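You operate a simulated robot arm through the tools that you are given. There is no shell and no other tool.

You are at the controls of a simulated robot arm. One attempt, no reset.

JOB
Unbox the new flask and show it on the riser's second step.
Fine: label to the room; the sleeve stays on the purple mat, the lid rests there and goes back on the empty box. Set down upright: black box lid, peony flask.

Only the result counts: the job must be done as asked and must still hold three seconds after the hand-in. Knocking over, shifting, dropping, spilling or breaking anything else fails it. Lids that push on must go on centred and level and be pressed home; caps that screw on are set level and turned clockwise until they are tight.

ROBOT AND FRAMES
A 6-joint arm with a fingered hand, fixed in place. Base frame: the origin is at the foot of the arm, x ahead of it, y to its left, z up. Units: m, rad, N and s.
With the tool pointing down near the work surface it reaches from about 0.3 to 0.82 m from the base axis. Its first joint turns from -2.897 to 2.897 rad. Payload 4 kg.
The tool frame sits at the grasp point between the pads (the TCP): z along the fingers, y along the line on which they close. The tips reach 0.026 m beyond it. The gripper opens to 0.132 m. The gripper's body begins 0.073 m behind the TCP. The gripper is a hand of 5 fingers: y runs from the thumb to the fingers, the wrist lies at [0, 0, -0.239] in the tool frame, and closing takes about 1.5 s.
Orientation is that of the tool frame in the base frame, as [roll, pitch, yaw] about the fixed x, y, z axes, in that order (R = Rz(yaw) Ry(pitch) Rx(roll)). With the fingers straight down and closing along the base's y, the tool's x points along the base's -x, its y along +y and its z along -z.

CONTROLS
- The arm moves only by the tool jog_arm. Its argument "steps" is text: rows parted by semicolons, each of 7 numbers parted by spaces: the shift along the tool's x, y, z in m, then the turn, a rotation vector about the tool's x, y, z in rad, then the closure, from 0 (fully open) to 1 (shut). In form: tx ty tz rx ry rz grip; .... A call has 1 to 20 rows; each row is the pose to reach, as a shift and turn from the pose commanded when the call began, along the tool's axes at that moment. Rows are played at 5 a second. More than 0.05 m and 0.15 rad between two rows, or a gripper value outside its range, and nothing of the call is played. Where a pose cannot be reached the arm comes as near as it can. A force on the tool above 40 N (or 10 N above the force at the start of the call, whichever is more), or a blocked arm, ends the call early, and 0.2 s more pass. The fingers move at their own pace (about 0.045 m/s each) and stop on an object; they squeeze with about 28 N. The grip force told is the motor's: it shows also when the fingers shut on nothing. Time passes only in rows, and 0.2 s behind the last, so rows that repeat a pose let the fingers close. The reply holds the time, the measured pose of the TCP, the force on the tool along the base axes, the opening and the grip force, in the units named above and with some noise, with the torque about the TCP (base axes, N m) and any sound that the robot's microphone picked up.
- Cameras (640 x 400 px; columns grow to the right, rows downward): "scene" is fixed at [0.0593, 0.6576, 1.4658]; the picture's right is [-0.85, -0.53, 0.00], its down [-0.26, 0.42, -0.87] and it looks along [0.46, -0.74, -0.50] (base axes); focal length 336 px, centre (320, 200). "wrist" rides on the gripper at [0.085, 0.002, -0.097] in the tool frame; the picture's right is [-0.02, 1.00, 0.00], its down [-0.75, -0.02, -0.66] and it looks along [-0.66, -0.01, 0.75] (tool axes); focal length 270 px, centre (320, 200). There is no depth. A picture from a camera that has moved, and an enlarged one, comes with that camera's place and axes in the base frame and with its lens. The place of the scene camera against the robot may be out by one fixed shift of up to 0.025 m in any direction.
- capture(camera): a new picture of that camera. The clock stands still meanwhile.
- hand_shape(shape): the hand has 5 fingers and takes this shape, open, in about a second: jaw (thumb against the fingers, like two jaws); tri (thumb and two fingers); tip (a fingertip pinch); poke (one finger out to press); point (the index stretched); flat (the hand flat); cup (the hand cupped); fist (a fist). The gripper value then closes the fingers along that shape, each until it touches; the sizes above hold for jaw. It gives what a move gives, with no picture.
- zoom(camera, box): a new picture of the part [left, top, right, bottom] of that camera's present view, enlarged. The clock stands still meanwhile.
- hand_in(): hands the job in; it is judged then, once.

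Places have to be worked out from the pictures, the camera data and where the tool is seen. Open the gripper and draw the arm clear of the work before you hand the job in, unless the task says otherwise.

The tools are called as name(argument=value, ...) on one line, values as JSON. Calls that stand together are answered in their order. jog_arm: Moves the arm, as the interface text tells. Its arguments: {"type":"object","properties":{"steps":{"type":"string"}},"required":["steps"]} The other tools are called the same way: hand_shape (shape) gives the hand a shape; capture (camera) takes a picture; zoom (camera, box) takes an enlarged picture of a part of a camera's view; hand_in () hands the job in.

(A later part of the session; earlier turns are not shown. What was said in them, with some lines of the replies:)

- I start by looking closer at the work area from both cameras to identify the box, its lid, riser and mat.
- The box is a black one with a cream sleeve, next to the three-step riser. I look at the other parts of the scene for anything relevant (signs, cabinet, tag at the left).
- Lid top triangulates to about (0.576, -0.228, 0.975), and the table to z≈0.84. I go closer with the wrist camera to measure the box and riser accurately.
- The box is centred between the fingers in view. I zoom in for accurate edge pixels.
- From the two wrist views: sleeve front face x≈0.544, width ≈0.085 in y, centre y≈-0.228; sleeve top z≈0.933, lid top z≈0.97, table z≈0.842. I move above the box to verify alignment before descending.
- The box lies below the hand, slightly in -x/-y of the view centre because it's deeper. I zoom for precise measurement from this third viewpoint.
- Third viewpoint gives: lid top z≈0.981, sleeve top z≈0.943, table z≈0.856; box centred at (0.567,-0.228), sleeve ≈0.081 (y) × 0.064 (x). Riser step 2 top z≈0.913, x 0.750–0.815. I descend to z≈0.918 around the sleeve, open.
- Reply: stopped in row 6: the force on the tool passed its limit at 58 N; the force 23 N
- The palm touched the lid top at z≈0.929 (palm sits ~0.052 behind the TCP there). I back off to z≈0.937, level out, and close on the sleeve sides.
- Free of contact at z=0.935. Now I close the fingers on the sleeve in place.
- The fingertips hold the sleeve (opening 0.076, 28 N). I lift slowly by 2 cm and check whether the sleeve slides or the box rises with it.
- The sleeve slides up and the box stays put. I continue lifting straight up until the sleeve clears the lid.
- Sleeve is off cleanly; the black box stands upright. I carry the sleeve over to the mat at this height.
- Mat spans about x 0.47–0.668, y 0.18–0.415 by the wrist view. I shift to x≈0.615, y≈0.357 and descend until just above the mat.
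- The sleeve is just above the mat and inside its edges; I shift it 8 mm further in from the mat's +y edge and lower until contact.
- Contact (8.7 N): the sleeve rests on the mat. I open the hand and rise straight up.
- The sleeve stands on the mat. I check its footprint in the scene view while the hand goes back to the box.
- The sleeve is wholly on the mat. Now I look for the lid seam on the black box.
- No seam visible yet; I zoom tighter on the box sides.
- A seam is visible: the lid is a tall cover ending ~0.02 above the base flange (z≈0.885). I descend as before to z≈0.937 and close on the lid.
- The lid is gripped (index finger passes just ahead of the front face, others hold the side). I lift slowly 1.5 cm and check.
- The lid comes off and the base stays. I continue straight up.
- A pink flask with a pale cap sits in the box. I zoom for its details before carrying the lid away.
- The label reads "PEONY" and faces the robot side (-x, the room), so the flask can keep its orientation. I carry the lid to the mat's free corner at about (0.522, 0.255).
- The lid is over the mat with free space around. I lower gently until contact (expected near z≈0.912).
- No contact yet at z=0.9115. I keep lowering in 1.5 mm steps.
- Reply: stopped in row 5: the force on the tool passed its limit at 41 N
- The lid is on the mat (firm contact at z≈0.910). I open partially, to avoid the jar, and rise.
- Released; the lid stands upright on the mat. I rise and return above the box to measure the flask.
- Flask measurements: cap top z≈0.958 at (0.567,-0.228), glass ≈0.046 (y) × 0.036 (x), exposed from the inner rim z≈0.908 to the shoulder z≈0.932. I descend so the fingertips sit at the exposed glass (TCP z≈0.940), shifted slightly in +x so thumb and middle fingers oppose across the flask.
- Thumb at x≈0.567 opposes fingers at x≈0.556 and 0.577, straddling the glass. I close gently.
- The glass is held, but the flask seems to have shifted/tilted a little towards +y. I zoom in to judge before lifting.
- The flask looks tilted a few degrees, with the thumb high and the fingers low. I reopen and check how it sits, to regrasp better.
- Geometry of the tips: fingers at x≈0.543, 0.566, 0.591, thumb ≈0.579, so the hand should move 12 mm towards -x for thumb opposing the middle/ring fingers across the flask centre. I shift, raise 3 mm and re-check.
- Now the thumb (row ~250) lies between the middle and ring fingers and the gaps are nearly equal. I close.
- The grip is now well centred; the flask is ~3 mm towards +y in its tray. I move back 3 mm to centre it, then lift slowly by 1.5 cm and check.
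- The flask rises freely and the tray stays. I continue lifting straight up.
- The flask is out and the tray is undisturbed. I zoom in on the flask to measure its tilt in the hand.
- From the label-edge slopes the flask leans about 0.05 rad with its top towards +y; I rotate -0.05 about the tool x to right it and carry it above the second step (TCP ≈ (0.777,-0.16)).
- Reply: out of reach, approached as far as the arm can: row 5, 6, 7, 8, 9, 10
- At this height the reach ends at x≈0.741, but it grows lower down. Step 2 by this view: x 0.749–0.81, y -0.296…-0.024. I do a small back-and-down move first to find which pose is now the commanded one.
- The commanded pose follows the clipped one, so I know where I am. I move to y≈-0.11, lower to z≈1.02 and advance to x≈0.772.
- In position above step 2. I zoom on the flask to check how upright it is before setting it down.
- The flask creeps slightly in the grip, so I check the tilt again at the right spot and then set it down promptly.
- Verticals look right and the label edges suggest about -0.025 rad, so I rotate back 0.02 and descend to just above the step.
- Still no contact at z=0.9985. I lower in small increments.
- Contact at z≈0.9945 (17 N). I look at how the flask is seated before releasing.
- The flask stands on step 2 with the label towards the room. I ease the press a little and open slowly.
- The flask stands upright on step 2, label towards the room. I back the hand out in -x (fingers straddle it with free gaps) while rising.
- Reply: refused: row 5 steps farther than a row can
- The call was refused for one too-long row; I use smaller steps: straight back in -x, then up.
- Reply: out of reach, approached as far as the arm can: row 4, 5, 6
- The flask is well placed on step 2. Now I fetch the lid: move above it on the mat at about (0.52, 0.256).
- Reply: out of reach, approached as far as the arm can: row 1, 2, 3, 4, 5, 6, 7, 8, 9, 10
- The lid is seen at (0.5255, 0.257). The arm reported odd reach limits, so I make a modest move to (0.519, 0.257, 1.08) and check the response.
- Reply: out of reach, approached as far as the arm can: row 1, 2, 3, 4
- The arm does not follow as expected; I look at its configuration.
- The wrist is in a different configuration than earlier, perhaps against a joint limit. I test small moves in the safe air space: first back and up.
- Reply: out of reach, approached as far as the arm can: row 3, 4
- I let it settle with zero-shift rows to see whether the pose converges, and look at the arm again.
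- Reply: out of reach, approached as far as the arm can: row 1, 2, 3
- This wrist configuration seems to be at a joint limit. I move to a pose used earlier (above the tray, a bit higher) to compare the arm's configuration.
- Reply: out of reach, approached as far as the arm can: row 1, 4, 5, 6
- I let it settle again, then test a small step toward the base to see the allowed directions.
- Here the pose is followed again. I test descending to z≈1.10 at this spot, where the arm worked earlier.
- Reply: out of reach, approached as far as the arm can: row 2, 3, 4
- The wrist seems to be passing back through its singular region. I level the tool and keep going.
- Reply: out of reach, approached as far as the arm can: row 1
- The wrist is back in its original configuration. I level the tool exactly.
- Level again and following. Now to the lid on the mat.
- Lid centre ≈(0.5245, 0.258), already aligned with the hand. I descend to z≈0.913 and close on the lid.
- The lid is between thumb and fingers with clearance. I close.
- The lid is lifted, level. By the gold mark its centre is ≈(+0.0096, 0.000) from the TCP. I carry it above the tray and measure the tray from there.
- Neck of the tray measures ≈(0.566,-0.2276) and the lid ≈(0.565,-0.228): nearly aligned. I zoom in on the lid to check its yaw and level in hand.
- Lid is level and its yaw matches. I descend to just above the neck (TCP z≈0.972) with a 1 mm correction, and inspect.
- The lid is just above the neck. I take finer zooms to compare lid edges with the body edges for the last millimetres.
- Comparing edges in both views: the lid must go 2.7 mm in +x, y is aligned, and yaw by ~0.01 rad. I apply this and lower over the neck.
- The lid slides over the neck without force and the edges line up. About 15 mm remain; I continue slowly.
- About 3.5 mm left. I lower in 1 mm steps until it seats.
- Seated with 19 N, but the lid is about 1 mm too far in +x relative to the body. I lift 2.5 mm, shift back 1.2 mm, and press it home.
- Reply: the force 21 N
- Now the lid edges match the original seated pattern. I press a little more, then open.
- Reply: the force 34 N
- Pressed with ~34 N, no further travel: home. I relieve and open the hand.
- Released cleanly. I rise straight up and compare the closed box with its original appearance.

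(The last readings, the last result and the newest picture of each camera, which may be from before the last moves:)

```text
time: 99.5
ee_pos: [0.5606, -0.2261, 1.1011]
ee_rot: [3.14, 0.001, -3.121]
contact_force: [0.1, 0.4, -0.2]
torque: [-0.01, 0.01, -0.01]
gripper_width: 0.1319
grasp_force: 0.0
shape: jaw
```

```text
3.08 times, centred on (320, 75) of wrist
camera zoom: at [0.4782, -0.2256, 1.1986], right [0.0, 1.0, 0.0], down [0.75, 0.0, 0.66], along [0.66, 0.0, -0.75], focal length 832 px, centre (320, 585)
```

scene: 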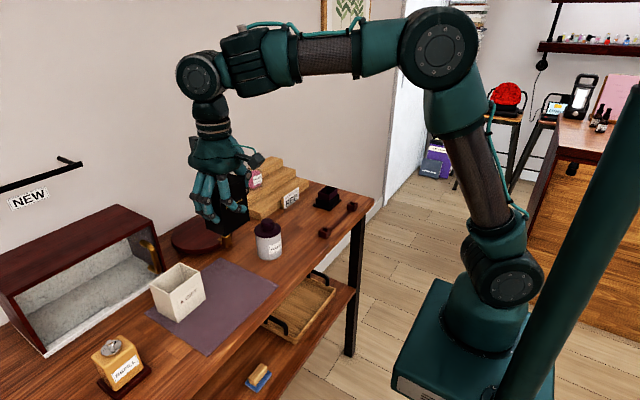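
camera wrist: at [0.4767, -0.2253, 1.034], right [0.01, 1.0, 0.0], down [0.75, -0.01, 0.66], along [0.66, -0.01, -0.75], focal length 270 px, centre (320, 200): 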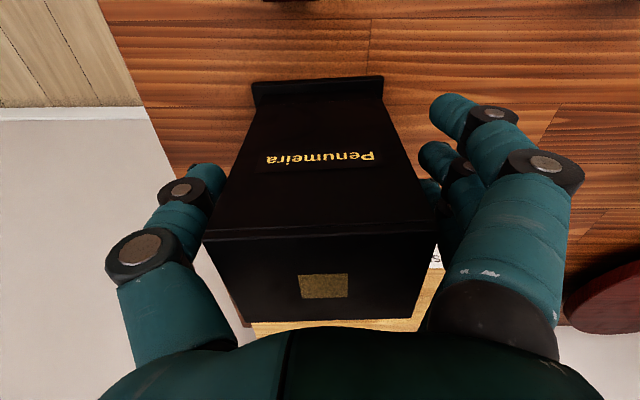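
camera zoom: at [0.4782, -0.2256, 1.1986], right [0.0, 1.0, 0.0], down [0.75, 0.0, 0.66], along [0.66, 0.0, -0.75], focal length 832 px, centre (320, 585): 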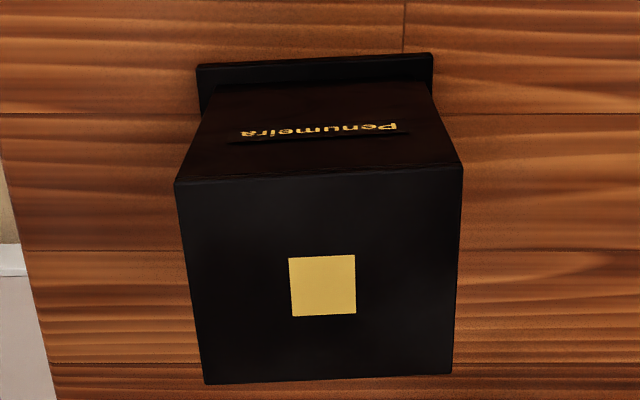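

The lid sits level, with the same seam height as originally and sub-millimetre centring. I retract the arm clear and check the whole scene.

jog_arm(steps="0.02 0 -0.02 0 0 0.01 0; 0.05 0 -0.04 0 0 0.02 0; 0.09 0 -0.06 0 0 0.02 0; 0.13 0 -0.08 0 0 0.02 0; 0.17 0 -0.08 0 0 0.02 0; 0.17 0 -0.08 0 0 0.02 0")

capture(camera="scene")

capture(camera="wrist")

zoom(camera="scene", box=[225, 145, 285, 205])

zoom(camera="scene", box=[100, 200, 320, 360])

```text
time: 100.9
ee_pos: [0.3876, -0.2305, 1.1829]
ee_rot: [-3.142, 0.002, -3.141]
contact_force: [-0.2, 0.5, 0.3]
torque: [-0.03, -0.01, -0.01]
gripper_width: 0.1319
grasp_force: 0.1
shape: jaw
```

```text
taken
```

scene: 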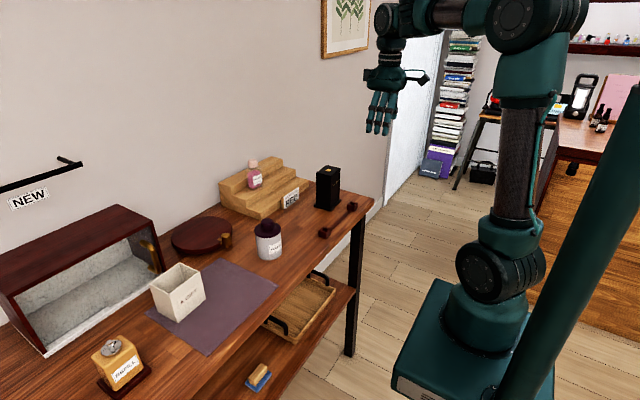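

```text
taken
camera wrist: at [0.3047, -0.2281, 1.2797], right [0.02, 1.0, 0.0], down [0.75, -0.02, 0.66], along [0.66, -0.01, -0.75], focal length 270 px, centre (320, 200)
```

wrist: 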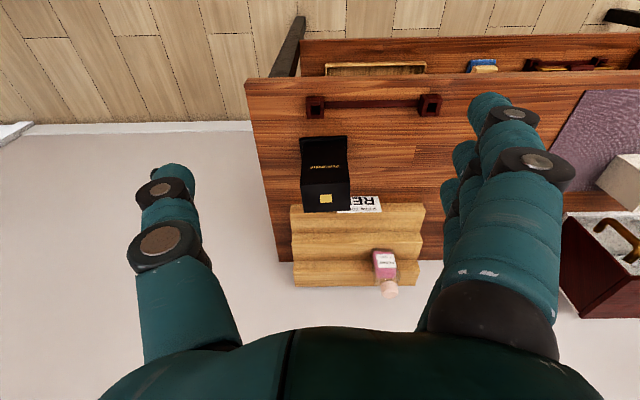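

```text
6.67 times, centred on (255, 175) of scene
camera zoom: at [0.0593, 0.6576, 1.4658], right [-0.85, -0.53, 0.0], down [-0.26, 0.42, -0.87], along [0.46, -0.74, -0.5], focal length 2242 px, centre (753, 367)
```

zoom: 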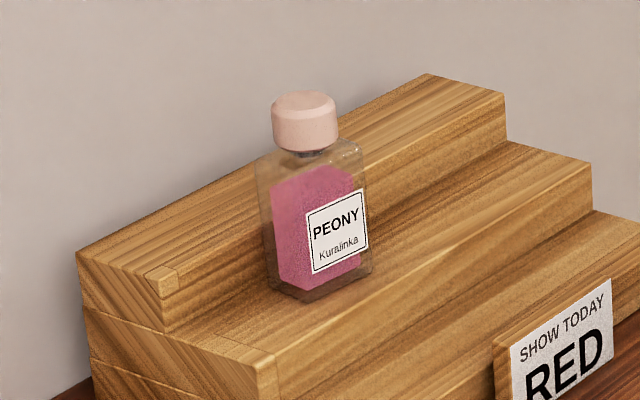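

```text
2.50 times, centred on (210, 280) of scene
camera zoom: at [0.0593, 0.6576, 1.4658], right [-0.85, -0.53, 0.0], down [-0.26, 0.42, -0.87], along [0.46, -0.74, -0.5], focal length 841 px, centre (595, 0)
```

zoom: 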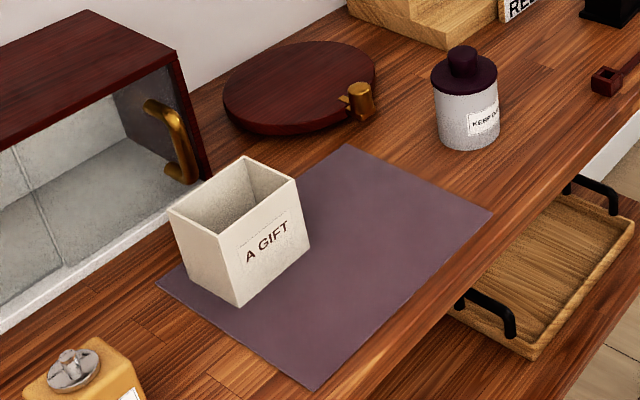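

Everything is in place. The peony flask stands upright on the second step with its label to the room, the sleeve is on the purple mat, and the lid is back on the empty box. The hand is open and clear, so I hand in.

hand_in()

```text
The job is handed in.
```

The peony flask is unboxed and standing upright on the riser's second step, with its label facing the room, turned about 7° off straight. I've handed the job in, but no verdict came back.

- **Sleeve:** it stands on the purple mat, fully inside the edges.
- **Lid:** it rested upright on the mat, then went back on the empty box. I pressed it with about 34 N until it moved no further. It sits level and centred to within about 1 mm.
- **Box:** it stayed upright in its place but turned by roughly 2° while I was handling the flask and lid.
- **Everything else:** in the final pictures, the jar, sign, cabinet and other items show no sign of having moved or been knocked.
- **Arm:** it is drawn clear with the hand open.
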